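You operate a simulated robot arm through the tools that you are given. There is no shell and no other tool. Be economical: measure what you need, move in short steps, check, and stop when the job is done.

You are at the controls of a simulated two-armed robot. One attempt, no reset.

JOB
Hang each coil on the hook that shows its length.

Only the result counts: the job must be done as asked and must still hold three seconds after the hand-in. Knocking over, shifting, dropping, spilling or breaking anything else fails it.

ROBOT AND FRAMES
Two 7-joint arms with two-finger parallel grippers on one trunk, on a base that drives. Base frame: it is fixed to the floor where the robot stands at the start and does not move with it; the origin is under the middle of the robot, x ahead of it, y to its left, z up. Readings come in m, rad, newtons and seconds.
The left shoulder is at the start at [0.023, 0.101, 1.393], the right one opposite. Places, roughly: 2 m hook [0.7, 0.7, 1.3]; 3 m hook [0.7, 0.4, 1.3]; 5 m hook [0.7, 0.2, 1.3]; right end of the low table [0.5, 0, 0.5]. Payload 2.4 kg a hand.
Tool frame (each hand has its own): the origin (TCP) lies between the finger pads and is the grasp point; the fingertips stand 0.024 m ahead of it; z points along the fingers, y is the line along which they close. Largest opening 0.068 m; finger width 0.017, thickness 0.01; the body of the gripper, 0.04 by 0.07 m, starts 0.041 m behind the TCP.
Orientation is that of the tool frame in the base frame, as a unit quaternion [w, x, y, z]. With the fingers straight down and closing along the base's y, the tool's x points along the base's -x, its y along +y and its z along -z.

CONTROLS
- The arms move only by the tool move_arm. It takes "left_steps", "right_steps" or both (then of equal length, played together; a hand with none holds still); each is one flat list of numbers, 7 for each row, row after row: the finger opening in cm, from 0 to 6.8, then the shift along the tool's x, y, z in units of 25 mm (1.0 is 25 mm), then the turn, a rotation vector about the tool's x, y, z in units of 8 degrees (1.0 is 8 degrees). In form: [grip, x, y, z, ax, ay, az, grip, x, y, z, ax, ay, az, ...]. A call has 1 to 12 rows; each row shifts and turns the commanded pose from where the row before left it, along the tool's axes as they then stand. A call with a number of a shift or a turn outside -1 to 1 is refused whole. Each row takes 0.2 s and may step no farther than 0.05 m and 0.15 rad from the row before; otherwise, or with a gripper value out of range, the whole call is refused. Where a pose cannot be reached the arm comes as near as it can. A force on the tool above 40 N (or 10 N above the force at the start of the call, whichever is more), or a blocked arm, ends the call early, and 0.2 s more pass. Each finger travels about 0.072 m/s and halts on what it meets, pressing with about 27 N; the grip force reading is that of the motor and also rises with nothing between the fingers. The clock runs only during rows and for 0.2 s after the last one: add rows that do not move to give the fingers time. It gives the time, the measured TCP pose, the force on the tool (base axes), the opening and the grip force at its end, in the units of the frame above (readings bear some noise), with the torque about the TCP (base axes, N m) and any sound that the robot's microphone picked up, and new pictures: "show" is both (left out), scene, wrist or none (wrist: the cameras of the hands that moved).
- Cameras (640 x 400 px; columns grow to the right, rows downward): "scene" is now at [0.1076, 0.0081, 1.5642]; the picture's right is [0.23, -0.97, -0.00], its down [-0.49, -0.12, -0.86] and it looks along [0.84, 0.20, -0.51] (base axes); focal length 214 px, centre (320, 200). "left" rides on the left gripper at [0.084, -0.011, -0.075] in its tool frame; the picture's right is [0.13, 0.99, 0.00], its down [-0.60, 0.08, -0.79] and it looks along [-0.79, 0.10, 0.61] (tool axes); focal length 251 px, centre (320, 200). "right" rides on the right gripper at [0.084, 0.011, -0.075] in its tool frame; the picture's right is [-0.13, 0.99, 0.00], its down [-0.60, -0.08, -0.79] and it looks along [-0.79, -0.10, 0.61] (tool axes); focal length 251 px, centre (320, 200).
- move_column(by): slides the trunk up (or, below 0, down) by that many m; the arms and the scene camera ride with it, the base frame stays. It gives what a move gives, with no picture.
- drive_base(legs): drives the robot by 1 to 6 legs, each [ahead, left, turn to the left] in m, m and rad, along the robot's own axes; the way and the turn of a leg run together, so that a leg with both is an arc; at most 1.5 m and 3.142 rad a leg. The arms and the cameras ride along, it lands a little off, and it stops where it bumps. It gives what a move gives, and a new picture of the scene camera.
- turn_head(pan, tilt): turns the head with the scene camera to pan (to the left, within 1.501 rad either way) and tilt (down, from -0.506 to 1.204), counted from straight ahead of the robot. It gives what a move gives, and a new picture of the scene camera.
- point_at(camera, pixels): for up to 12 pixels [column, row] of the newest picture of that camera ("zoom" is the newest enlarged one), the place [x, y, z] in the base frame of the surface seen there, good to about 0.002 m, but the place of the scene camera against the robot may be out by one fixed shift of up to 0.025 m in any direction. The clock stands still meanwhile.
- close_up(camera, box): a new picture of the part [left, top, right, bottom] of that camera's present view, enlarged. The clock stands still meanwhile.
- close_job(): hands the job in; it is judged then, once.

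Work in short steps. Measure before you move; look again where a grasp or a placing could have gone wrong, and mend it. You have 80 turns and 260 pictures in all, those below and enlarged ones among them. Open the grippers and draw the arms clear of the work before you hand the job in, unless the task says otherwise; then end with one line.

The tools are called after "Request:" by a JSON object that holds its "api" and its "payload". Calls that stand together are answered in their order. move_arm: Moves the arms, as the interface text tells. Its arguments: {"type":"object","properties":{"left_steps":{"type":"array"},"right_steps":{"type":"array"},"show":{"type":"string","enum":["both","scene","wrist","none"]}},"required":[]} The other tools are called the same way: move_column (by) slides the trunk up or down; drive_base (legs) drives the base; turn_head (pan, tilt) turns the head that bears the scene camera; point_at (camera, pixels) gives the place of the surface under pixels of a picture; close_up (camera, box) takes an enlarged picture of a part of a camera's view; close_job () hands the job in.

At the start:

```text
clock: 0.0
left_eef_pos: [0.3108, 0.2758, 1.5061]
left_tool_rot: [0.0, 0.0, 1.0, -0.001]
left_ft_force: [-0.4, 0.1, -0.2]
left_moment: [0.05, 0.02, 0.0]
left_grip_width: 0.0681
left_grasp_force: 0.0
right_eef_pos: [0.3271, -0.0, 1.5068]
right_tool_rot: [0.0, 0.0, 1.0, 0.0]
right_ft_force: [-0.7, 0.2, -1.2]
right_moment: [-0.02, -0.02, -0.04]
right_grip_width: 0.0679
right_grasp_force: 0.0
trunk travel left (down, up): [-0.606, 0.244]
robot x, y, heading: [0.0028, 0.0051, -0.004]
head pan, tilt: [0.232, 0.531]
```

scene: 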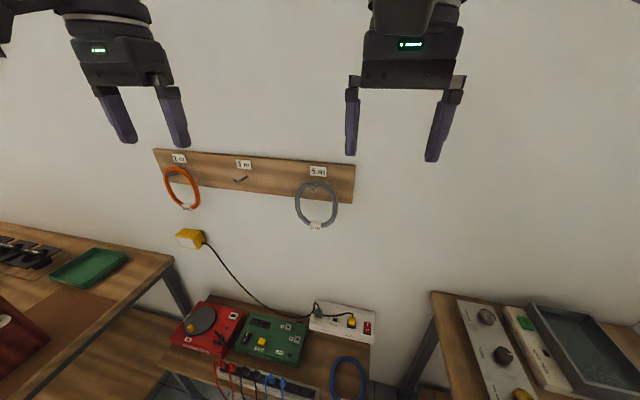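
right: 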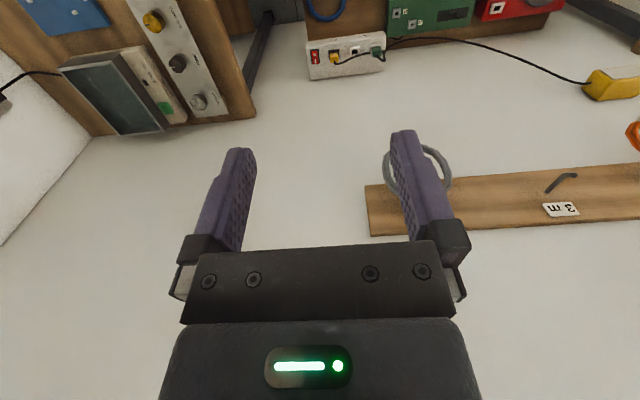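
left: 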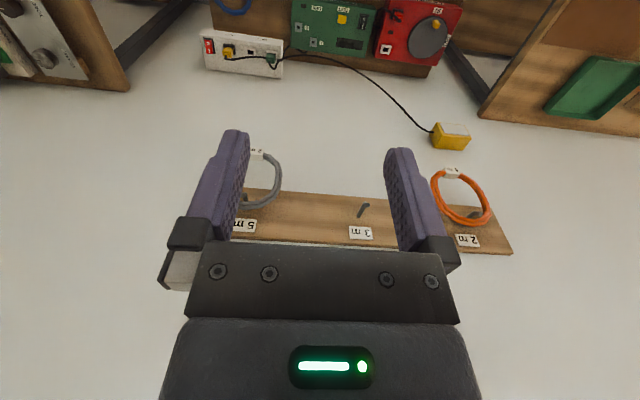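

The board shows an orange coil on the 2 m hook, a grey one on the 5 m hook and a blue coil on the low table. I enlarge the labels first.

Request:
{"api": "close_up", "payload": {"camera": "scene", "box": [150, 140, 260, 215]}}

Request:
{"api": "close_up", "payload": {"camera": "scene", "box": [270, 150, 370, 240]}}

Request:
{"api": "close_up", "payload": {"camera": "scene", "box": [290, 320, 400, 400]}}

Request:
{"api": "turn_head", "payload": {"pan": 0.1, "tilt": 1.0}}

```text
5.33 times, centred on (205, 178) of scene
```

zoom: 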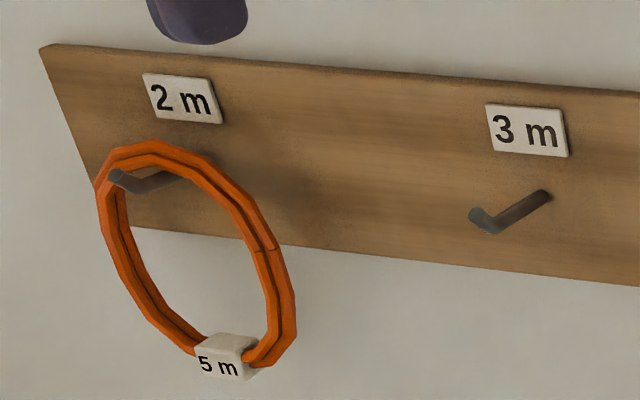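

```text
4.44 times, centred on (320, 195) of scene
```

zoom: 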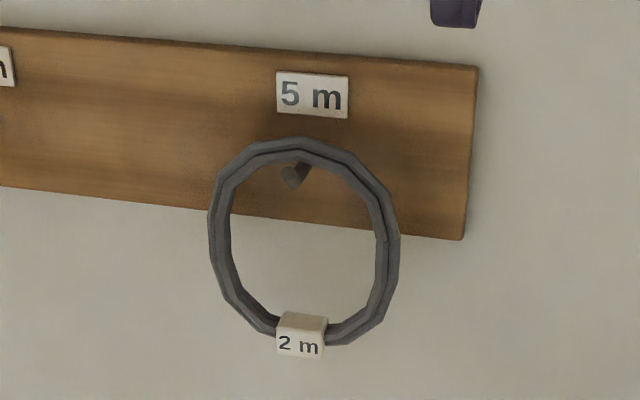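

```text
5.00 times, centred on (345, 360) of scene
```

zoom: 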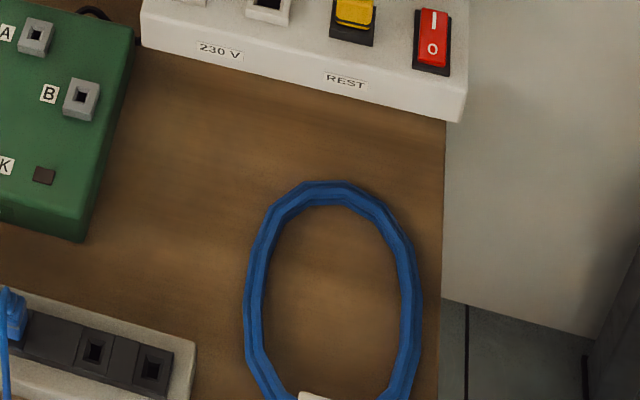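

```text
clock: 0.9
left_eef_pos: [0.3099, 0.2755, 1.5064]
left_tool_rot: [0.0, -0.001, 1.0, 0.0]
left_ft_force: [0.2, -0.2, 0.4]
left_moment: [0.01, 0.01, 0.03]
left_grip_width: 0.0679
left_grasp_force: 0.0
right_eef_pos: [0.3261, 0.0005, 1.5076]
right_tool_rot: [0.0, 0.0, 1.0, 0.001]
right_ft_force: [0.1, -0.3, -0.3]
right_moment: [0.02, -0.02, 0.0]
right_grip_width: 0.0679
right_grasp_force: 0.0
trunk travel left (down, up): [-0.606, 0.244]
robot x, y, heading: [0.0019, 0.006, -0.0]
head pan, tilt: [0.099, 1.0]
```

scene: 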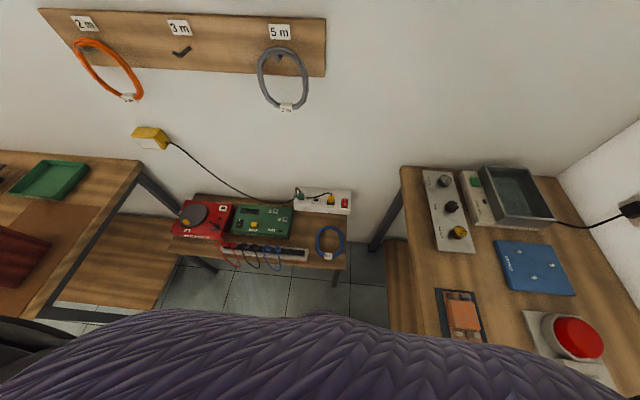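

The tags are mismatched: orange is 5 m but hangs on the 2 m hook, grey is 2 m but hangs on the 5 m hook, and blue is on the table. I look back up and enlarge so I can measure the hooks and coils.

Request:
{"api": "close_up", "payload": {"camera": "scene", "box": [300, 215, 360, 265]}}

Request:
{"api": "point_at", "payload": {"camera": "zoom", "pixels": [[320, 110], [190, 230], [430, 230], [300, 330], [320, 220]]}}

Request:
{"api": "turn_head", "payload": {"pan": 0.4, "tilt": 0.45}}

```text
8.00 times, centred on (330, 240) of scene
```

zoom: 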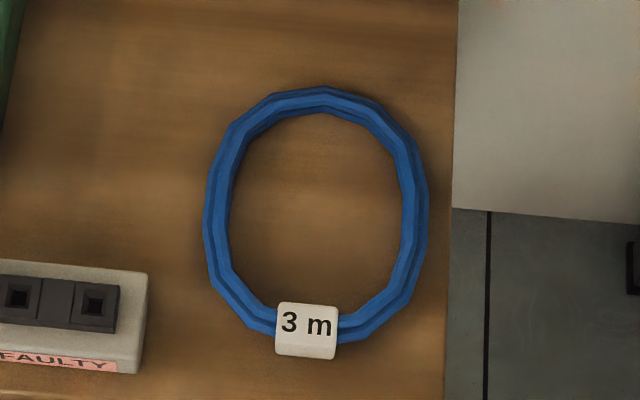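

```text
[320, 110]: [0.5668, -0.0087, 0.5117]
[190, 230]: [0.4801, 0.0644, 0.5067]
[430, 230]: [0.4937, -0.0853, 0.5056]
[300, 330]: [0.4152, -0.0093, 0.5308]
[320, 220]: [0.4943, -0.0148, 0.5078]
```

```text
clock: 1.9
left_eef_pos: [0.3098, 0.2747, 1.5073]
left_tool_rot: [0.0, 0.0, 1.0, 0.0]
left_ft_force: [-0.5, 0.4, -0.2]
left_moment: [-0.03, -0.02, -0.02]
left_grip_width: 0.0679
left_grasp_force: 0.1
right_eef_pos: [0.3266, -0.0008, 1.5076]
right_tool_rot: [0.0, 0.001, 1.0, 0.0]
right_ft_force: [1.1, -0.4, 0.2]
right_moment: [-0.01, 0.02, -0.01]
right_grip_width: 0.0681
right_grasp_force: 0.0
trunk travel left (down, up): [-0.606, 0.244]
robot x, y, heading: [-0.0011, -0.0013, 0.001]
head pan, tilt: [0.4, 0.45]
```

scene: 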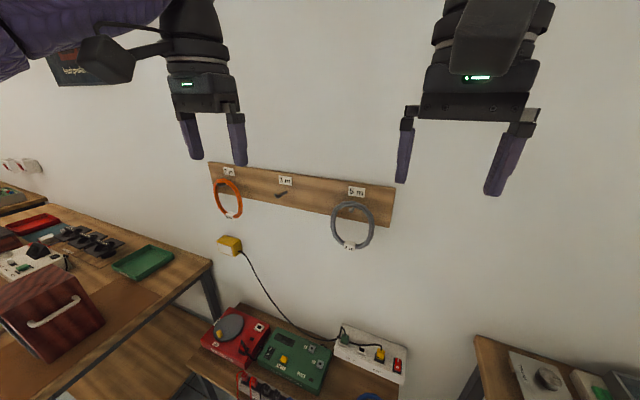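

I zoom in on each hook and coil to measure them.

Request:
{"api": "close_up", "payload": {"camera": "scene", "box": [200, 160, 264, 224]}}

Request:
{"api": "close_up", "payload": {"camera": "scene", "box": [264, 170, 304, 202]}}

Request:
{"api": "close_up", "payload": {"camera": "scene", "box": [322, 180, 386, 252]}}

```text
6.25 times, centred on (232, 192) of scene
```

zoom: 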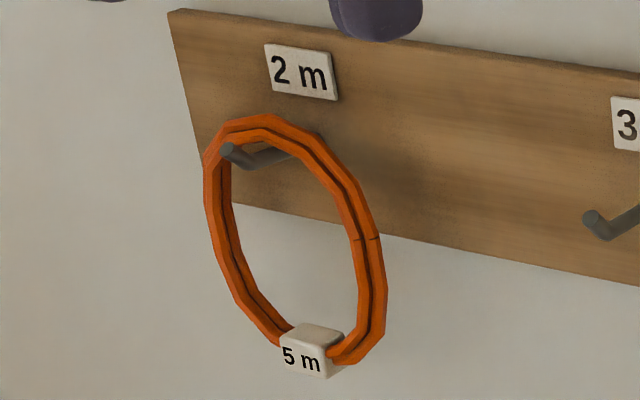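

```text
12.50 times, centred on (284, 186) of scene
```

zoom: 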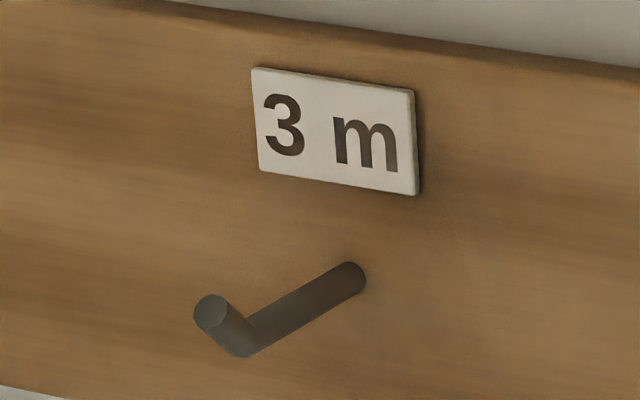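

```text
5.56 times, centred on (354, 216) of scene
```

zoom: 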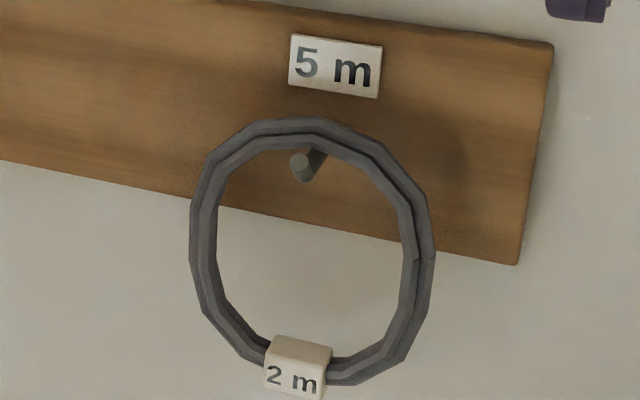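

The newest zoom is the 5 m hook, so I measure there first and then re-zoom on the others.

Request:
{"api": "point_at", "payload": {"camera": "zoom", "pixels": [[300, 165], [320, 158], [300, 130], [205, 230], [418, 230], [298, 350], [298, 382], [340, 366], [470, 200], [336, 65], [275, 132], [400, 180]]}}

Request:
{"api": "close_up", "payload": {"camera": "scene", "box": [264, 170, 304, 202]}}

Request:
{"api": "point_at", "payload": {"camera": "zoom", "pixels": [[211, 312], [240, 340], [300, 305], [345, 275], [335, 130], [480, 330], [100, 250]]}}

Request:
{"api": "close_up", "payload": {"camera": "scene", "box": [200, 160, 264, 224]}}

Request:
{"api": "point_at", "payload": {"camera": "zoom", "pixels": [[228, 152], [250, 160], [290, 150], [260, 125], [213, 190], [370, 250], [310, 335], [305, 362], [350, 350], [295, 130], [300, 75], [330, 180]]}}

```text
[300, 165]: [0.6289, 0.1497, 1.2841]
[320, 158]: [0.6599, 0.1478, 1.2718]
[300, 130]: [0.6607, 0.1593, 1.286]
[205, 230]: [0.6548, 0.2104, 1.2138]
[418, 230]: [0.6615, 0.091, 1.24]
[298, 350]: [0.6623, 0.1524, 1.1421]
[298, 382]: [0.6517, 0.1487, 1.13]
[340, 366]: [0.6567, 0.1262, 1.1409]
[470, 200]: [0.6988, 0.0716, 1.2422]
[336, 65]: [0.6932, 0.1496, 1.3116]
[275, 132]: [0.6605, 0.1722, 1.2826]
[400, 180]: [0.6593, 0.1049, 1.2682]
```

```text
12.50 times, centred on (284, 186) of scene
```

zoom: 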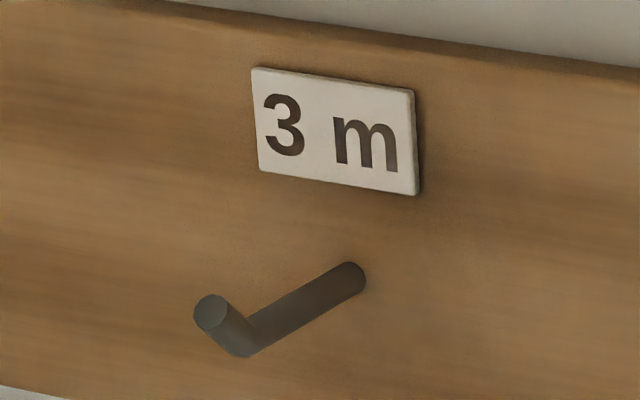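

```text
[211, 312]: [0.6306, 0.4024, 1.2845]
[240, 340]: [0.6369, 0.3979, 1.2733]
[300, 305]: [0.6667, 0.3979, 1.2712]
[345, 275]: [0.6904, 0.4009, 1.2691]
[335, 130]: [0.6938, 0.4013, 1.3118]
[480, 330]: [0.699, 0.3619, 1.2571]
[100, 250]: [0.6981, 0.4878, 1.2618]
```

```text
6.25 times, centred on (232, 192) of scene
```

zoom: 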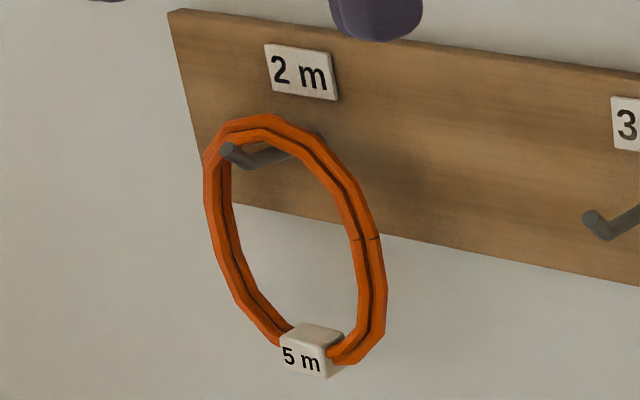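

```text
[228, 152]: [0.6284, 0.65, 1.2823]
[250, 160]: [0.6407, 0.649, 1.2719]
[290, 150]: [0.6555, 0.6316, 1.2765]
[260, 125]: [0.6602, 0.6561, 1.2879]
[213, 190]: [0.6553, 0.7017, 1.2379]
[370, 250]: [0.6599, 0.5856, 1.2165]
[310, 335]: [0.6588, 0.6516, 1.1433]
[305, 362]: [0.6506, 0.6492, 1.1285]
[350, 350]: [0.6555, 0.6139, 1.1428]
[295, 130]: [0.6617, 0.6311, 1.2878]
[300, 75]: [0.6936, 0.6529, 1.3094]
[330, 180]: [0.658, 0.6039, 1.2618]
```

Hooks sit at y≈0.15, 0.40 and 0.65. Each is a rod at z≈1.267 with the tip turned up to about 1.288 at x≈0.63, and the coils hang at x≈0.666. I'll grip each ring on its side with the tool pointing forward, so I turn the left hand forward (-90° about tool y).

Request:
{"api": "move_arm", "payload": {"left_steps": [6.8, 0, 0, 0, 0, -1, 0, 6.8, 0, 0, 0, 0, -1, 0, 6.8, 0, 0, 0, 0, -1, 0, 6.8, 0, 0, 0, 0, -1, 0, 6.8, 0, 0, 0, 0, -1, 0, 6.8, 0, 0, 0, 0, -1, 0, 6.8, 0, 0, 0, 0, -1, 0, 6.8, 0, 0, 0, 0, -1, 0, 6.8, 0, 0, 0, 0, -1, 0, 6.8, 0, 0, 0, 0, -1, 0, 6.8, 0, 0, 0, 0, -1, 0, 6.8, 0, 0, 0, 0, -0.25, 0]}}

```text
clock: 4.5
left_eef_pos: [0.3097, 0.2759, 1.5073]
left_tool_rot: [0.709, 0.0, 0.706, 0.001]
left_ft_force: [0.2, -0.6, 0.3]
left_moment: [-0.02, 0.02, -0.02]
left_grip_width: 0.068
left_grasp_force: 0.0
right_eef_pos: [0.326, 0.0002, 1.5081]
right_tool_rot: [0.001, 0.001, 1.0, 0.0]
right_ft_force: [0.2, -0.4, -1.0]
right_moment: [-0.01, 0.0, 0.06]
right_grip_width: 0.068
right_grasp_force: 0.2
trunk travel left (down, up): [-0.606, 0.244]
robot x, y, heading: [-0.0018, -0.0011, 0.001]
head pan, tilt: [0.4, 0.45]
```

scene: 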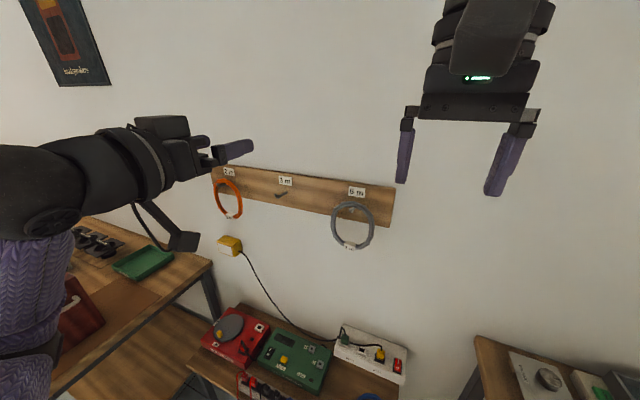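
left: 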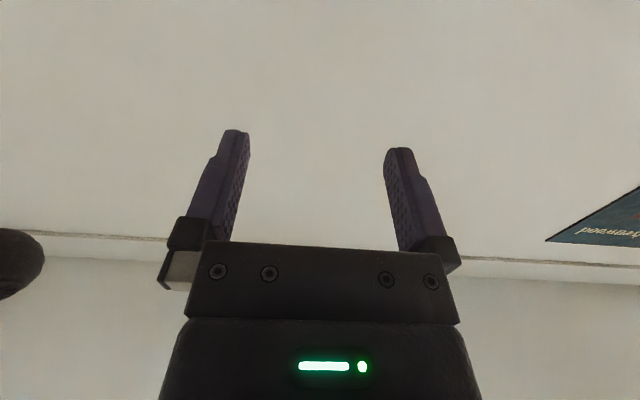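

The left hand now points forward. I compare the scene camera's reading of a fingertip with the known TCP to find the camera's shift.

Request:
{"api": "close_up", "payload": {"camera": "scene", "box": [190, 130, 270, 180]}}

```text
8.00 times, centred on (230, 155) of scene
```

zoom: 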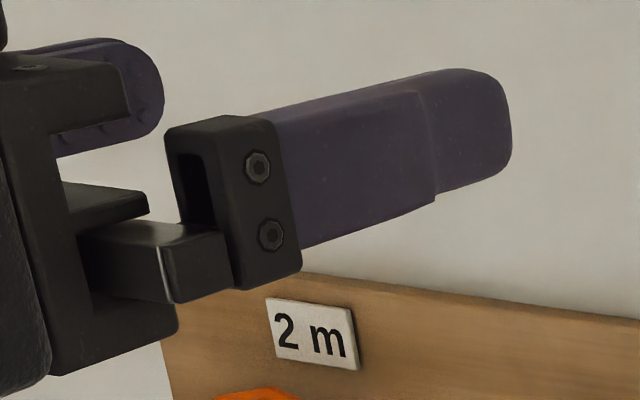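

I measure points on the fingertip's outer face, where the expected values are tip x≈0.334, face y≈0.232 and mid z≈1.507.

Request:
{"api": "point_at", "payload": {"camera": "zoom", "pixels": [[508, 125], [470, 130], [470, 80], [475, 180], [430, 140]]}}

```text
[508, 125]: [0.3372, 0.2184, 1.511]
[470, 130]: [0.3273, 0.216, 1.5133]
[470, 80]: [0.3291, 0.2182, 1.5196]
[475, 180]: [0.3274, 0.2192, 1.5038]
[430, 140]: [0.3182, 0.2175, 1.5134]
```

The scene camera reads about -0.014 in y and +0.005 in z against the robot. I bring the left hand in front of the orange ring's right side, stopping short at x≈0.53.

Request:
{"api": "move_arm", "payload": {"left_steps": [5, 0.99, 1, 0.72, 0, 0, 0, 5, 0.99, 1, 0.72, 0, 0, 0, 5, 0.99, 1, 0.72, 0, 0, 0, 5, 0.99, 1, 0.72, 0, 0, 0, 5, 0.99, 1, 0.72, 0, 0, 0, 5, 0.99, 1, 0.72, 0, 0, 0, 5, 0.99, 1, 0.72, 0, 0, 0, 5, 0.99, 1, 0.72, 0, 0, 0, 5, 0.99, 1, 0.72, 0, 0, 0, 5, 0.99, 1, 0.72, 0, 0, 0, 5, 0.99, 1, 0.72, 0, 0, 0, 5, 0.99, 1, 0.72, 0, 0, 0]}}

```text
clock: 7.1
left_eef_pos: [0.4755, 0.5049, 1.2784]
left_tool_rot: [0.707, 0.0, 0.707, 0.0]
left_ft_force: [-0.1, 0.0, 0.6]
left_moment: [-0.02, 0.01, 0.0]
left_grip_width: 0.05
left_grasp_force: 0.1
left hand out of reach, approached as far as the arm can: row 10, 11, 12
right_eef_pos: [0.3269, 0.0007, 1.5066]
right_tool_rot: [0.001, 0.001, 1.0, 0.0]
right_ft_force: [-0.7, 0.5, 0.5]
right_moment: [0.01, -0.02, 0.01]
right_grip_width: 0.0679
right_grasp_force: 0.0
trunk travel left (down, up): [-0.606, 0.244]
robot x, y, heading: [-0.0001, 0.0018, -0.001]
head pan, tilt: [0.4, 0.45]
```

scene: 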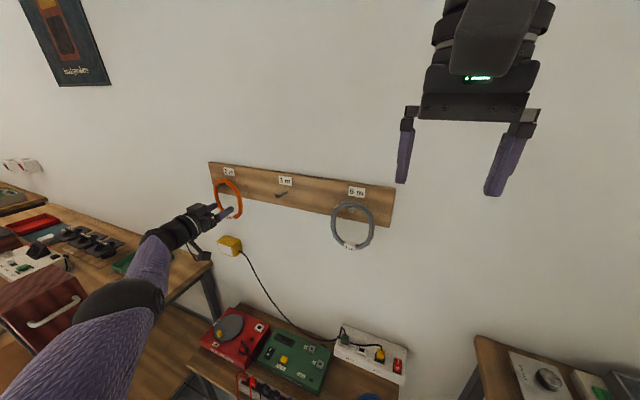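
left: 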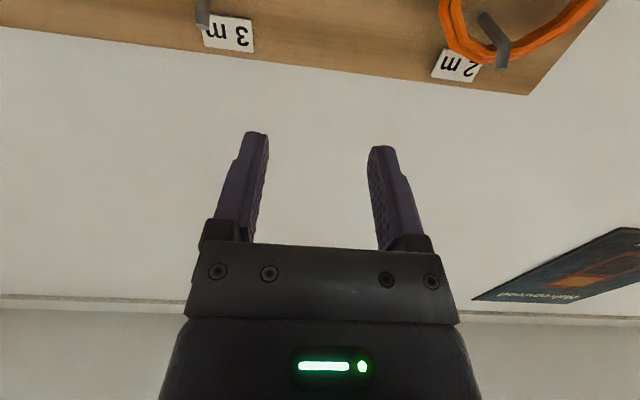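

The arm's reach ends here, so the base must move. I measure the hooks with the wrist camera for accuracy, and the table edges with the scene camera for clearance.

Request:
{"api": "point_at", "payload": {"camera": "left", "pixels": [[488, 18], [503, 55], [200, 8], [447, 20], [530, 50], [458, 66], [228, 35], [560, 30]]}}

Request:
{"api": "point_at", "payload": {"camera": "scene", "pixels": [[208, 262], [130, 328], [70, 385], [20, 228], [240, 306], [192, 365], [398, 382], [480, 338], [465, 395], [487, 20], [210, 300]]}}

Request:
{"api": "turn_head", "payload": {"pan": 0.9, "tilt": 0.95}}

```text
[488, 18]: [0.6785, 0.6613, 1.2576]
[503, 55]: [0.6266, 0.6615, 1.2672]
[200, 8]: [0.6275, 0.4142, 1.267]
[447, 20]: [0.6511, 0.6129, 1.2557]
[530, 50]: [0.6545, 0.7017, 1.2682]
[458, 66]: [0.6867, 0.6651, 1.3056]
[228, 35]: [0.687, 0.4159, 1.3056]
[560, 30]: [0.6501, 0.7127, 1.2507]
```

```text
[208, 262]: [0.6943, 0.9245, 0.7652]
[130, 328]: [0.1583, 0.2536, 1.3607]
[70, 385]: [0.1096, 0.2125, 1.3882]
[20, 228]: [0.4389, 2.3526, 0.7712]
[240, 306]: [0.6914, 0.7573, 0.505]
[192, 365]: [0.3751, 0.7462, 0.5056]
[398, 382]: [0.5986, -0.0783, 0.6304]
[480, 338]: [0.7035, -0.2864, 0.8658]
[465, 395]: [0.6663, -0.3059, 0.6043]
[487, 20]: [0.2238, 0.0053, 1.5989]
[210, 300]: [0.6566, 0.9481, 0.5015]
```

```text
clock: 8.0
left_eef_pos: [0.4752, 0.5058, 1.278]
left_tool_rot: [0.707, 0.0, 0.707, 0.0]
left_ft_force: [0.6, 0.2, 0.1]
left_moment: [0.01, 0.02, -0.02]
left_grip_width: 0.05
left_grasp_force: 0.0
right_eef_pos: [0.3275, 0.0003, 1.5081]
right_tool_rot: [0.0, 0.0, 1.0, 0.0]
right_ft_force: [0.0, -0.3, -0.3]
right_moment: [0.0, -0.02, 0.0]
right_grip_width: 0.0678
right_grasp_force: 0.1
trunk travel left (down, up): [-0.606, 0.244]
robot x, y, heading: [-0.002, 0.0003, 0.005]
head pan, tilt: [0.901, 0.949]
```

scene: 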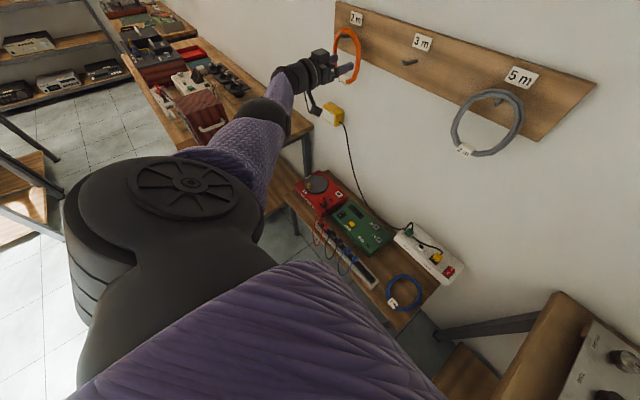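

True hooks by wrist camera: y≈0.662, 0.415 and about 0.163, with the tip at x≈0.627. Before driving I look down to see how much room the base has to the low table.

Request:
{"api": "turn_head", "payload": {"pan": 0.0, "tilt": 1.2}}

Request:
{"api": "move_arm", "payload": {"left_steps": [5, 0, -1, -1, 0, 0, 0, 5, 0, -1, -1, 0, 0, 0, 5, 0, -1, -1, 0, 0, 0, 5, 0, -1, -1, 0, 0, 0, 5, 0, -1, 0, 0, 0, 0, 5, 0, -1, 0, 0, 0, 0, 5, 0, -1, 0, 0, 0, 0, 5, 0, -1, 0, 0, 0, 0], "show": "scene"}}

```text
clock: 9.2
left_eef_pos: [0.4761, 0.5074, 1.278]
left_tool_rot: [0.707, 0.0, 0.707, 0.001]
left_ft_force: [-0.2, -0.2, -0.5]
left_moment: [-0.02, 0.0, -0.01]
left_grip_width: 0.0502
left_grasp_force: 0.1
right_eef_pos: [0.3268, 0.0005, 1.507]
right_tool_rot: [0.0, 0.001, 1.0, 0.001]
right_ft_force: [-1.0, -0.7, -0.1]
right_moment: [-0.02, 0.03, -0.01]
right_grip_width: 0.0679
right_grasp_force: 0.0
trunk travel left (down, up): [-0.606, 0.244]
robot x, y, heading: [0.0013, 0.0007, 0.0]
head pan, tilt: [0.0, 1.201]
```

scene: 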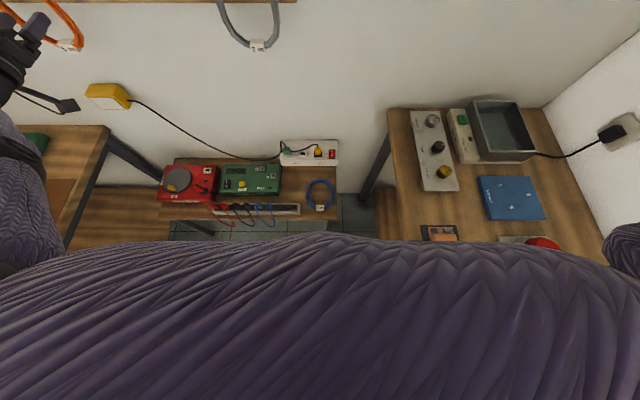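

```text
clock: 11.0
left_eef_pos: [0.3751, 0.3054, 1.2785]
left_tool_rot: [0.708, -0.001, 0.706, 0.0]
left_ft_force: [-0.3, -0.1, -0.3]
left_moment: [0.0, -0.01, 0.0]
left_grip_width: 0.0499
left_grasp_force: 0.1
right_eef_pos: [0.3256, 0.0003, 1.507]
right_tool_rot: [0.0, 0.001, 1.0, 0.001]
right_ft_force: [-0.6, 0.1, 0.6]
right_moment: [0.0, 0.01, 0.0]
right_grip_width: 0.0681
right_grasp_force: 0.1
trunk travel left (down, up): [-0.606, 0.244]
robot x, y, heading: [-0.0027, -0.0004, 0.0]
head pan, tilt: [0.0, 1.201]
```

scene: 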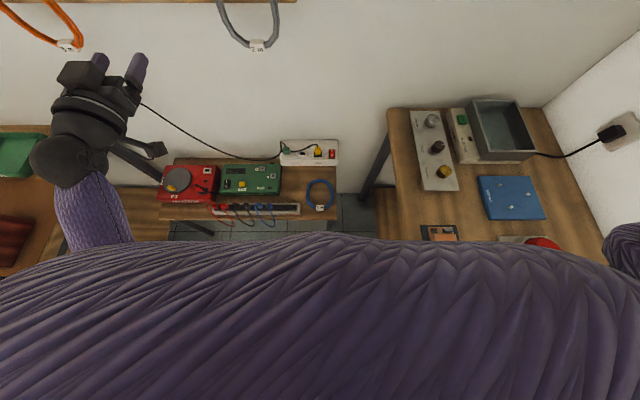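

Left hand is tucked in. I drive left 0.4 m, then ahead 0.06 m, and lower the trunk 0.15 m to bring the shoulder level with the hooks.

Request:
{"api": "drive_base", "payload": {"legs": [[0, 0.4, 0], [0.06, 0, 0]]}}

Request:
{"api": "move_column", "payload": {"by": -0.15}}

Request:
{"api": "turn_head", "payload": {"pan": 0.0, "tilt": 0.5}}

```text
clock: 14.1
left_eef_pos: [0.4358, 0.7094, 1.2783]
left_tool_rot: [0.707, -0.001, 0.707, 0.001]
left_ft_force: [1.0, -0.3, -1.0]
left_moment: [-0.02, -0.03, 0.02]
left_grip_width: 0.0499
left_grasp_force: 0.1
right_eef_pos: [0.3872, 0.4035, 1.5059]
right_tool_rot: [0.0, 0.0, 1.0, -0.001]
right_ft_force: [0.6, -0.7, 0.0]
right_moment: [0.0, -0.01, 0.02]
right_grip_width: 0.068
right_grasp_force: 0.1
trunk travel left (down, up): [-0.606, 0.244]
robot x, y, heading: [0.0584, 0.4061, -0.003]
head pan, tilt: [0.0, 1.201]
```

scene: 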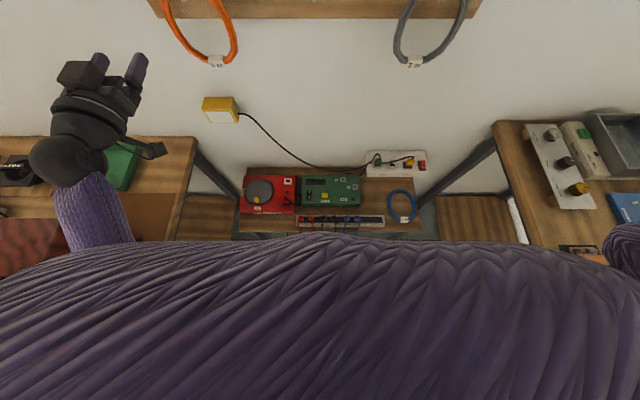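

```text
clock: 15.8
left_eef_pos: [0.435, 0.7089, 1.1289]
left_tool_rot: [0.708, 0.0, 0.707, 0.0]
left_ft_force: [-0.3, -0.2, 0.6]
left_moment: [-0.01, -0.01, -0.04]
left_grip_width: 0.0498
left_grasp_force: 0.1
right_eef_pos: [0.3845, 0.4037, 1.3576]
right_tool_rot: [0.001, 0.0, 1.0, 0.0]
right_ft_force: [0.3, 0.1, -0.3]
right_moment: [0.02, -0.02, -0.02]
right_grip_width: 0.068
right_grasp_force: 0.1
trunk travel left (down, up): [-0.456, 0.394]
robot x, y, heading: [0.0633, 0.4016, 0.004]
head pan, tilt: [0.0, 1.201]
```

```text
clock: 16.9
left_eef_pos: [0.4354, 0.7097, 1.1283]
left_tool_rot: [0.707, -0.001, 0.707, 0.001]
left_ft_force: [1.0, -0.6, -0.9]
left_moment: [0.02, -0.01, 0.01]
left_grip_width: 0.0501
left_grasp_force: 0.1
right_eef_pos: [0.3857, 0.404, 1.3577]
right_tool_rot: [0.0, 0.0, 1.0, 0.0]
right_ft_force: [-0.1, 0.3, -0.3]
right_moment: [-0.01, 0.0, -0.02]
right_grip_width: 0.068
right_grasp_force: 0.0
trunk travel left (down, up): [-0.456, 0.394]
robot x, y, heading: [0.0589, 0.4034, -0.001]
head pan, tilt: [0.0, 0.499]
```

scene: 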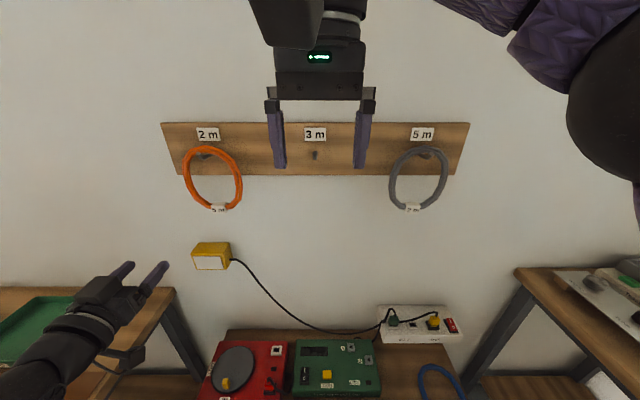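

All three hooks are in view. I zoom on both hanging coils and measure where the side tubes are, while shifting the right hand aside toward -y.

Request:
{"api": "move_arm", "payload": {"right_steps": [6.8, 0, -1, 0, 0, 0, 0, 6.8, 0, -1, 0, 0, 0, 0, 6.8, 0, -1, 0, 0, 0, 0, 6.8, 0, -1, 0, 0, 0, 0, 6.8, 0, -1, 0, 0, 0, 0, 6.8, 0, -1, 0, 0, 0, 0, 6.8, 0, -1, 0, 0, 0, 0, 6.8, 0, -1, 0, 0, 0, 0, 6.8, 0, -1, 0, 0, 0, 0, 6.8, 0, -1, 0, 0, 0, 0], "show": "scene"}}

Request:
{"api": "close_up", "payload": {"camera": "scene", "box": [160, 115, 280, 215]}}

Request:
{"api": "point_at", "payload": {"camera": "zoom", "pixels": [[125, 240], [145, 240], [410, 280], [430, 280], [436, 310], [425, 240], [255, 195], [235, 215], [330, 500], [310, 478]]}}

```text
clock: 19.1
left_eef_pos: [0.4346, 0.7092, 1.1279]
left_tool_rot: [0.707, -0.001, 0.707, 0.001]
left_ft_force: [0.5, -0.4, 0.1]
left_moment: [0.02, -0.03, 0.01]
left_grip_width: 0.0497
left_grasp_force: 0.0
right_eef_pos: [0.3858, 0.1506, 1.3583]
right_tool_rot: [0.0, -0.001, 1.0, 0.0]
right_ft_force: [-0.5, -0.7, 0.8]
right_moment: [0.01, -0.04, -0.01]
right_grip_width: 0.0679
right_grasp_force: 0.0
trunk travel left (down, up): [-0.456, 0.394]
robot x, y, heading: [0.0562, 0.4019, 0.002]
head pan, tilt: [0.0, 0.499]
```

scene: 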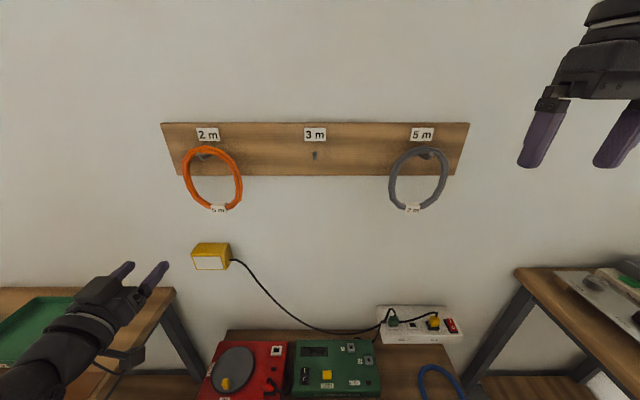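

```text
4.00 times, centred on (220, 165) of scene
```

zoom: 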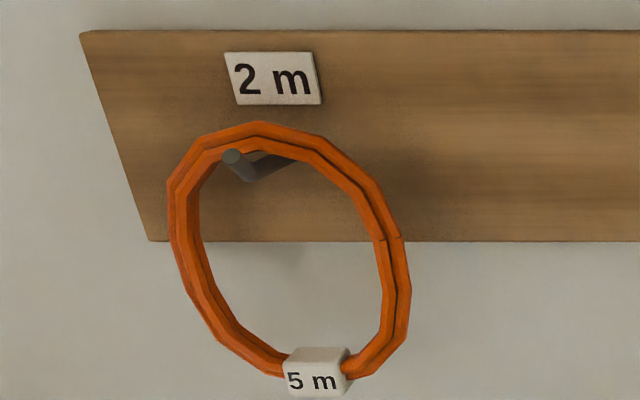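

```text
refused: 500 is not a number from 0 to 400
```

I pick valid pixels on the orange ring in that zoom.

Request:
{"api": "point_at", "payload": {"camera": "zoom", "pixels": [[178, 240], [192, 240], [384, 250], [398, 250], [385, 300], [402, 300], [260, 130], [232, 158], [315, 360], [250, 172], [205, 300]]}}

Request:
{"api": "close_up", "payload": {"camera": "scene", "box": [360, 115, 480, 215]}}

```text
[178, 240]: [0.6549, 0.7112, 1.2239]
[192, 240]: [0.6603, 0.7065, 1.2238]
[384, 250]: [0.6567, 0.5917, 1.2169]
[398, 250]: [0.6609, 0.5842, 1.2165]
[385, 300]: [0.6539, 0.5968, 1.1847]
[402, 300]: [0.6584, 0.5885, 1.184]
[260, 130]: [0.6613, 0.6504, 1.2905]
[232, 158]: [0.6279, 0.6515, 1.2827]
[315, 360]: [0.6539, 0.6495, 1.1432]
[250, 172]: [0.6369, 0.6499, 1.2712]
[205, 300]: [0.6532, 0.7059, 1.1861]
```

```text
4.00 times, centred on (420, 165) of scene
```

zoom: 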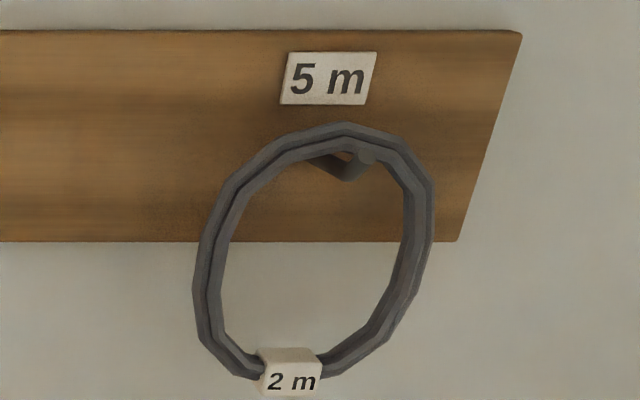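

Orange's right tube, corrected, is at about (0.652, 0.603, 1.21). I move the left hand in front of it, to x≈0.58.

Request:
{"api": "move_arm", "payload": {"left_steps": [5, -0.53, -0.707, 0.967, 0, 0, 0, 5, -0.53, -0.707, 0.967, 0, 0, 0, 5, -0.53, -0.707, 0.967, 0, 0, 0, 5, -0.53, -0.707, 0.967, 0, 0, 0, 5, -0.53, -0.707, 0.967, 0, 0, 0, 5, -0.53, -0.707, 0.967, 0, 0, 0]}}

Request:
{"api": "close_up", "payload": {"camera": "scene", "box": [160, 115, 280, 215]}}

```text
clock: 20.5
left_eef_pos: [0.5797, 0.6037, 1.2067]
left_tool_rot: [0.707, 0.001, 0.707, 0.0]
left_ft_force: [-0.1, -0.1, 0.1]
left_moment: [0.02, -0.04, -0.01]
left_grip_width: 0.0499
left_grasp_force: 0.1
right_eef_pos: [0.3852, 0.1511, 1.358]
right_tool_rot: [-0.001, 0.0, 1.0, 0.0]
right_ft_force: [0.3, -0.2, -0.3]
right_moment: [0.0, -0.01, -0.01]
right_grip_width: 0.068
right_grasp_force: 0.0
trunk travel left (down, up): [-0.456, 0.394]
robot x, y, heading: [0.0616, 0.403, -0.005]
head pan, tilt: [0.0, 0.499]
```

scene: 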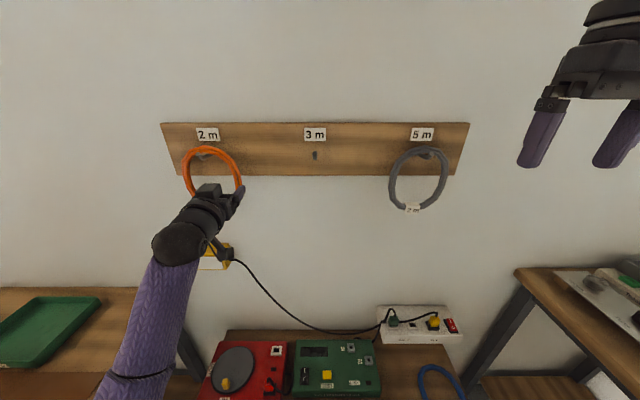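
left: 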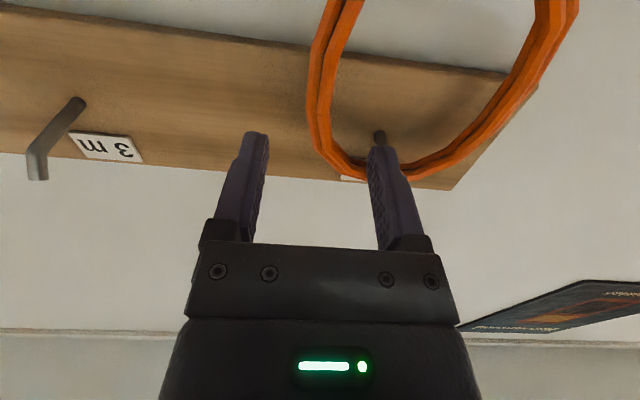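

```text
4.00 times, centred on (220, 165) of scene
```

zoom: 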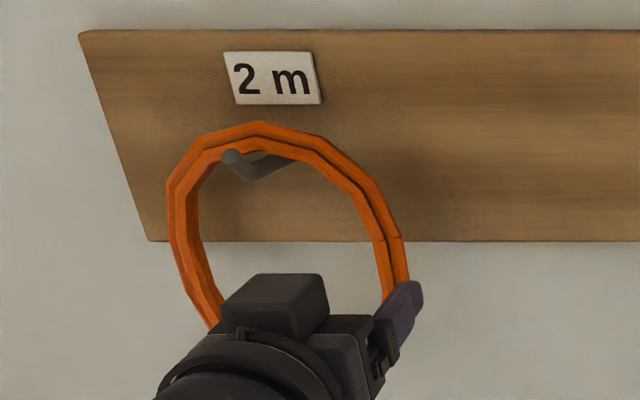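

I check the ring tube with the wrist camera (pixels around (320,60)-(320,110)).

Request:
{"api": "point_at", "payload": {"camera": "left", "pixels": [[330, 20], [318, 60], [328, 60], [314, 100], [326, 100], [335, 140], [555, 30], [512, 95]]}}

```text
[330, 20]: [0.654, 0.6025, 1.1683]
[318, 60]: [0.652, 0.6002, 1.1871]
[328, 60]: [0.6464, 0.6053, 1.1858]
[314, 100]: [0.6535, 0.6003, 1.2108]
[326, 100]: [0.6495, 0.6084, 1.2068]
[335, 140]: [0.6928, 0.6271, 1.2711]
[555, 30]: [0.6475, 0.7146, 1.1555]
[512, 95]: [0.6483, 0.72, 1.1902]
```

The tube centre is at y≈0.604, in line with the TCP. I advance 73 mm and close.

Request:
{"api": "move_arm", "payload": {"left_steps": [5, 0, 0, 0.73, 0, 0, 0, 5, 0, 0, 0.73, 0, 0, 0, 5, 0, 0, 0.73, 0, 0, 0, 5, 0, 0, 0.73, 0, 0, 0, 5, 0, 0, 0, 0, 0, 0, 0, 0, 0, 0, 0, 0, 0, 0, 0, 0, 0, 0, 0, 0, 0, 0, 0, 0, 0, 0, 0, 0, 0, 0, 0, 0, 0, 0]}}

Request:
{"api": "close_up", "payload": {"camera": "scene", "box": [160, 115, 280, 215]}}

```text
clock: 22.5
left_eef_pos: [0.6537, 0.604, 1.2073]
left_tool_rot: [0.707, -0.001, 0.707, 0.001]
left_ft_force: [0.1, 0.8, 0.9]
left_moment: [0.09, 0.04, -0.05]
left_grip_width: 0.0172
left_grasp_force: 27.2
right_eef_pos: [0.3861, 0.1525, 1.3583]
right_tool_rot: [0.001, 0.001, 1.0, 0.001]
right_ft_force: [0.6, 0.1, 0.5]
right_moment: [-0.01, 0.0, -0.02]
right_grip_width: 0.0682
right_grasp_force: 0.0
trunk travel left (down, up): [-0.456, 0.394]
robot x, y, heading: [0.0571, 0.4064, -0.003]
head pan, tilt: [0.0, 0.499]
```

scene: 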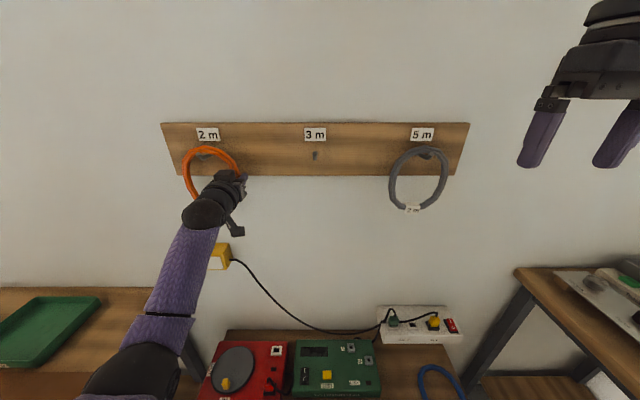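
left: 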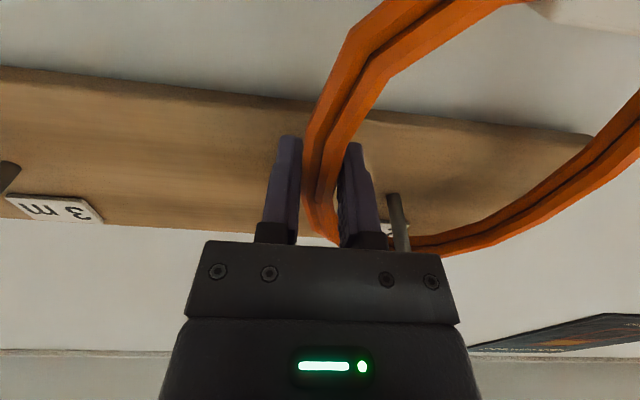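

```text
4.00 times, centred on (220, 165) of scene
```

zoom: 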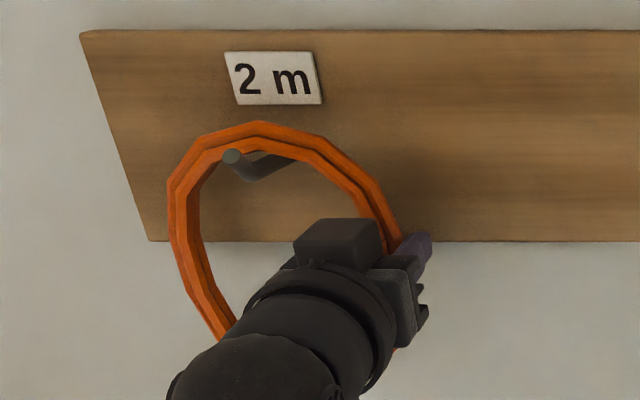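

Gripped, with an opening of 17 mm. I lift 35 mm to clear the upturned tip, then look.

Request:
{"api": "move_arm", "payload": {"left_steps": [0, -0.47, 0, 0, 0, 0, 0, 0, -0.47, 0, 0, 0, 0, 0, 0, -0.46, 0, 0, 0, 0, 0], "show": "wrist"}}

Request:
{"api": "close_up", "payload": {"camera": "scene", "box": [160, 115, 280, 215]}}

```text
clock: 23.3
left_eef_pos: [0.6549, 0.6027, 1.2416]
left_tool_rot: [0.707, -0.001, 0.707, 0.001]
left_ft_force: [0.4, -0.2, -1.7]
left_moment: [-0.04, 0.01, 0.0]
left_grip_width: 0.017
left_grasp_force: 26.9
right_eef_pos: [0.3854, 0.1518, 1.359]
right_tool_rot: [0.0, 0.0, 1.0, 0.001]
right_ft_force: [-0.3, 0.6, 0.3]
right_moment: [0.0, -0.03, 0.03]
right_grip_width: 0.068
right_grasp_force: 0.1
trunk travel left (down, up): [-0.456, 0.394]
robot x, y, heading: [0.0588, 0.405, 0.002]
head pan, tilt: [0.0, 0.499]
```

left: 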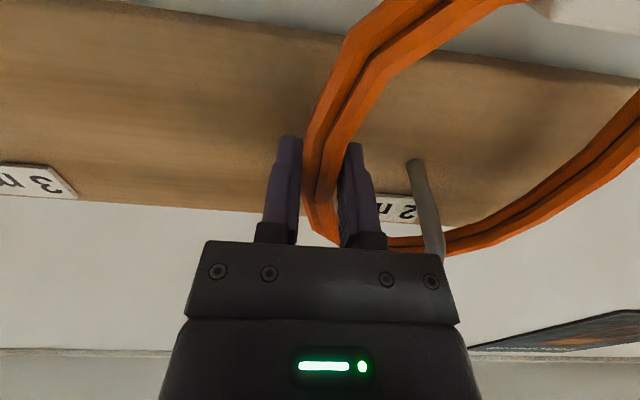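

```text
4.00 times, centred on (220, 165) of scene
```

zoom: 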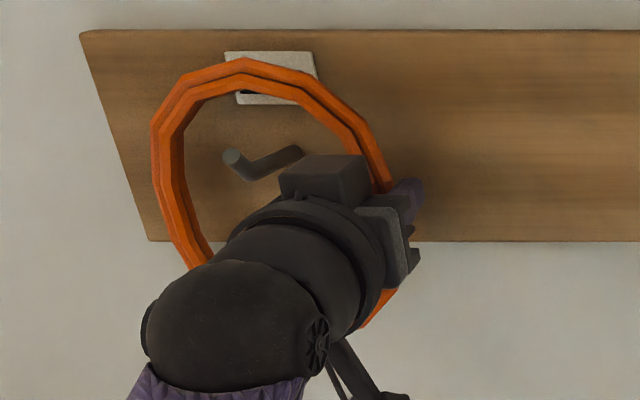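

The ring is clear above the tip. I pull back 80 mm and start sideways toward the 3 m hook.

Request:
{"api": "move_arm", "payload": {"left_steps": [0, 0, 0, -0.8, 0, 0, 0, 0, 0, 0, -0.8, 0, 0, 0, 0, 0, 0, -0.8, 0, 0, 0, 0, 0, 0, -0.8, 0, 0, 0, 0, 0, -1, 0, 0, 0, 0, 0, 0, -1, 0, 0, 0, 0, 0, 0, -1, 0, 0, 0, 0, 0, 0, -1, 0, 0, 0, 0, 0, 0, -1, 0, 0, 0, 0, 0, 0, -1, 0, 0, 0, 0, 0, 0, -1, 0, 0, 0, 0, 0, 0, -1, 0, 0, 0, 0]}}

```text
clock: 25.9
left_eef_pos: [0.5731, 0.4033, 1.2414]
left_tool_rot: [0.707, 0.0, 0.707, 0.002]
left_ft_force: [0.9, 0.0, -0.4]
left_moment: [-0.09, 0.03, 0.0]
left_grip_width: 0.0174
left_grasp_force: 26.7
right_eef_pos: [0.3862, 0.1515, 1.3585]
right_tool_rot: [-0.001, 0.0, 1.0, 0.002]
right_ft_force: [0.0, 0.1, -0.5]
right_moment: [-0.02, -0.01, 0.03]
right_grip_width: 0.068
right_grasp_force: 0.0
trunk travel left (down, up): [-0.456, 0.394]
robot x, y, heading: [0.0599, 0.4007, -0.001]
head pan, tilt: [0.0, 0.499]
```

scene: 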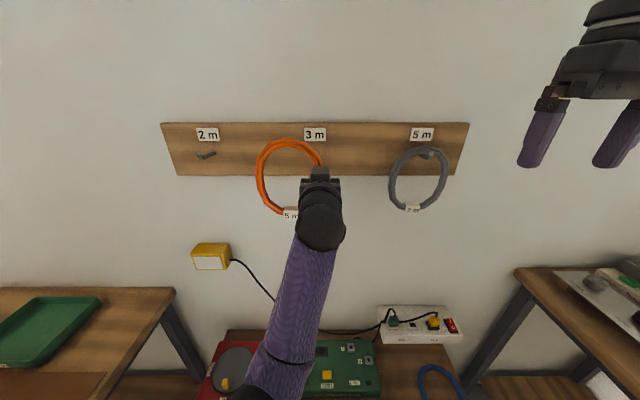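
left: 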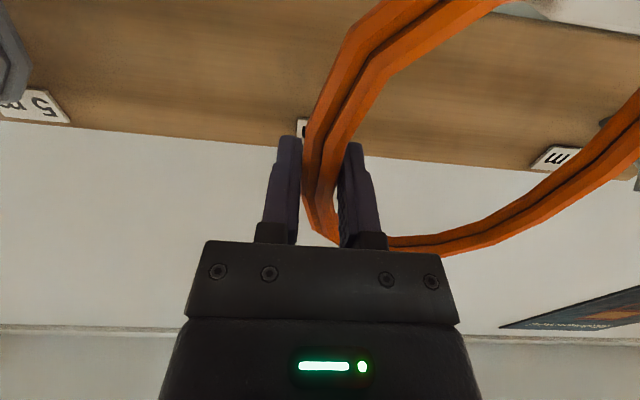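

I finish the sideways move (48 mm) to y≈0.355 and check alignment with the 3 m hook before going forward.

Request:
{"api": "move_arm", "payload": {"left_steps": [0, 0, -0.96, 0, 0, 0, 0, 0, 0, -0.96, 0, 0, 0, 0], "show": "none"}}

Request:
{"api": "close_up", "payload": {"camera": "scene", "box": [240, 115, 360, 215]}}

Request:
{"api": "point_at", "payload": {"camera": "zoom", "pixels": [[297, 162], [140, 200], [250, 95]]}}

```text
clock: 26.5
left_eef_pos: [0.5736, 0.3558, 1.242]
left_tool_rot: [0.707, -0.001, 0.707, 0.001]
left_ft_force: [-0.2, -0.6, -2.2]
left_moment: [-0.05, 0.01, 0.02]
left_grip_width: 0.0173
left_grasp_force: 27.4
right_eef_pos: [0.3852, 0.1509, 1.3575]
right_tool_rot: [0.0, 0.0, 1.0, 0.001]
right_ft_force: [1.4, -0.3, 0.6]
right_moment: [-0.02, -0.03, 0.01]
right_grip_width: 0.0681
right_grasp_force: 0.0
trunk travel left (down, up): [-0.456, 0.394]
robot x, y, heading: [0.0578, 0.4037, -0.004]
head pan, tilt: [0.0, 0.499]
```

```text
4.00 times, centred on (300, 165) of scene
```

zoom: 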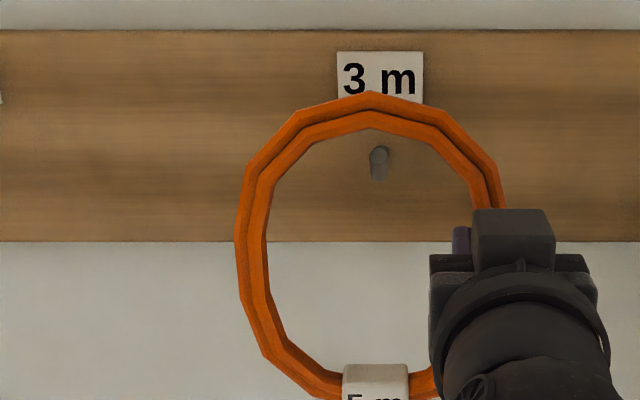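

```text
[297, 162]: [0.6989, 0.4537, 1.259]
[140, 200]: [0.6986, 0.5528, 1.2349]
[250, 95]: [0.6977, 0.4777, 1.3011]
```

The hook at (378,160) is inside the ring just under its top. I go forward 80 mm, then down 32 mm.

Request:
{"api": "move_arm", "payload": {"left_steps": [0, 0, 0, 0.8, 0, 0, 0, 0, 0, 0, 0.8, 0, 0, 0, 0, 0, 0, 0.8, 0, 0, 0, 0, 0, 0, 0.8, 0, 0, 0, 0, 0.45, 0, 0, 0, 0, 0, 0, 0.45, 0, 0, 0, 0, 0, 0, 0.4, 0, 0, 0, 0, 0], "show": "wrist"}}

Request:
{"api": "close_up", "payload": {"camera": "scene", "box": [240, 115, 360, 215]}}

```text
clock: 28.1
left_eef_pos: [0.653, 0.3569, 1.2113]
left_tool_rot: [0.706, 0.001, 0.708, 0.0]
left_ft_force: [0.1, -0.5, -1.6]
left_moment: [-0.09, 0.01, -0.02]
left_grip_width: 0.0173
left_grasp_force: 27.2
right_eef_pos: [0.3861, 0.1519, 1.3588]
right_tool_rot: [0.001, 0.0, 1.0, 0.002]
right_ft_force: [0.2, 0.9, 0.0]
right_moment: [-0.04, 0.02, 0.0]
right_grip_width: 0.0678
right_grasp_force: 0.0
trunk travel left (down, up): [-0.456, 0.394]
robot x, y, heading: [0.0591, 0.4009, -0.003]
head pan, tilt: [0.0, 0.499]
```

left: 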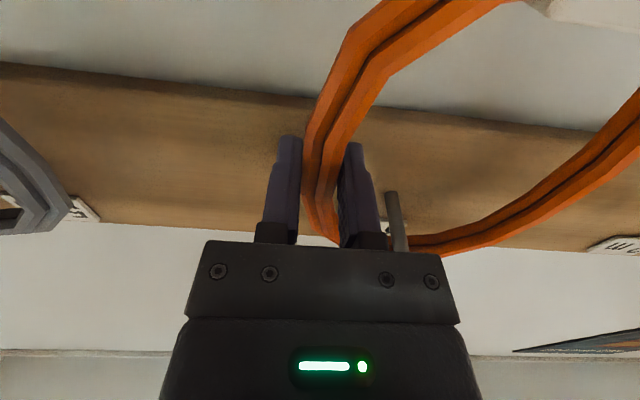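

```text
4.00 times, centred on (300, 165) of scene
```

zoom: 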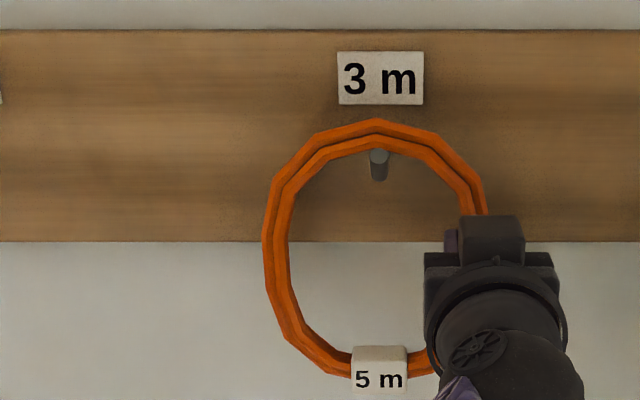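

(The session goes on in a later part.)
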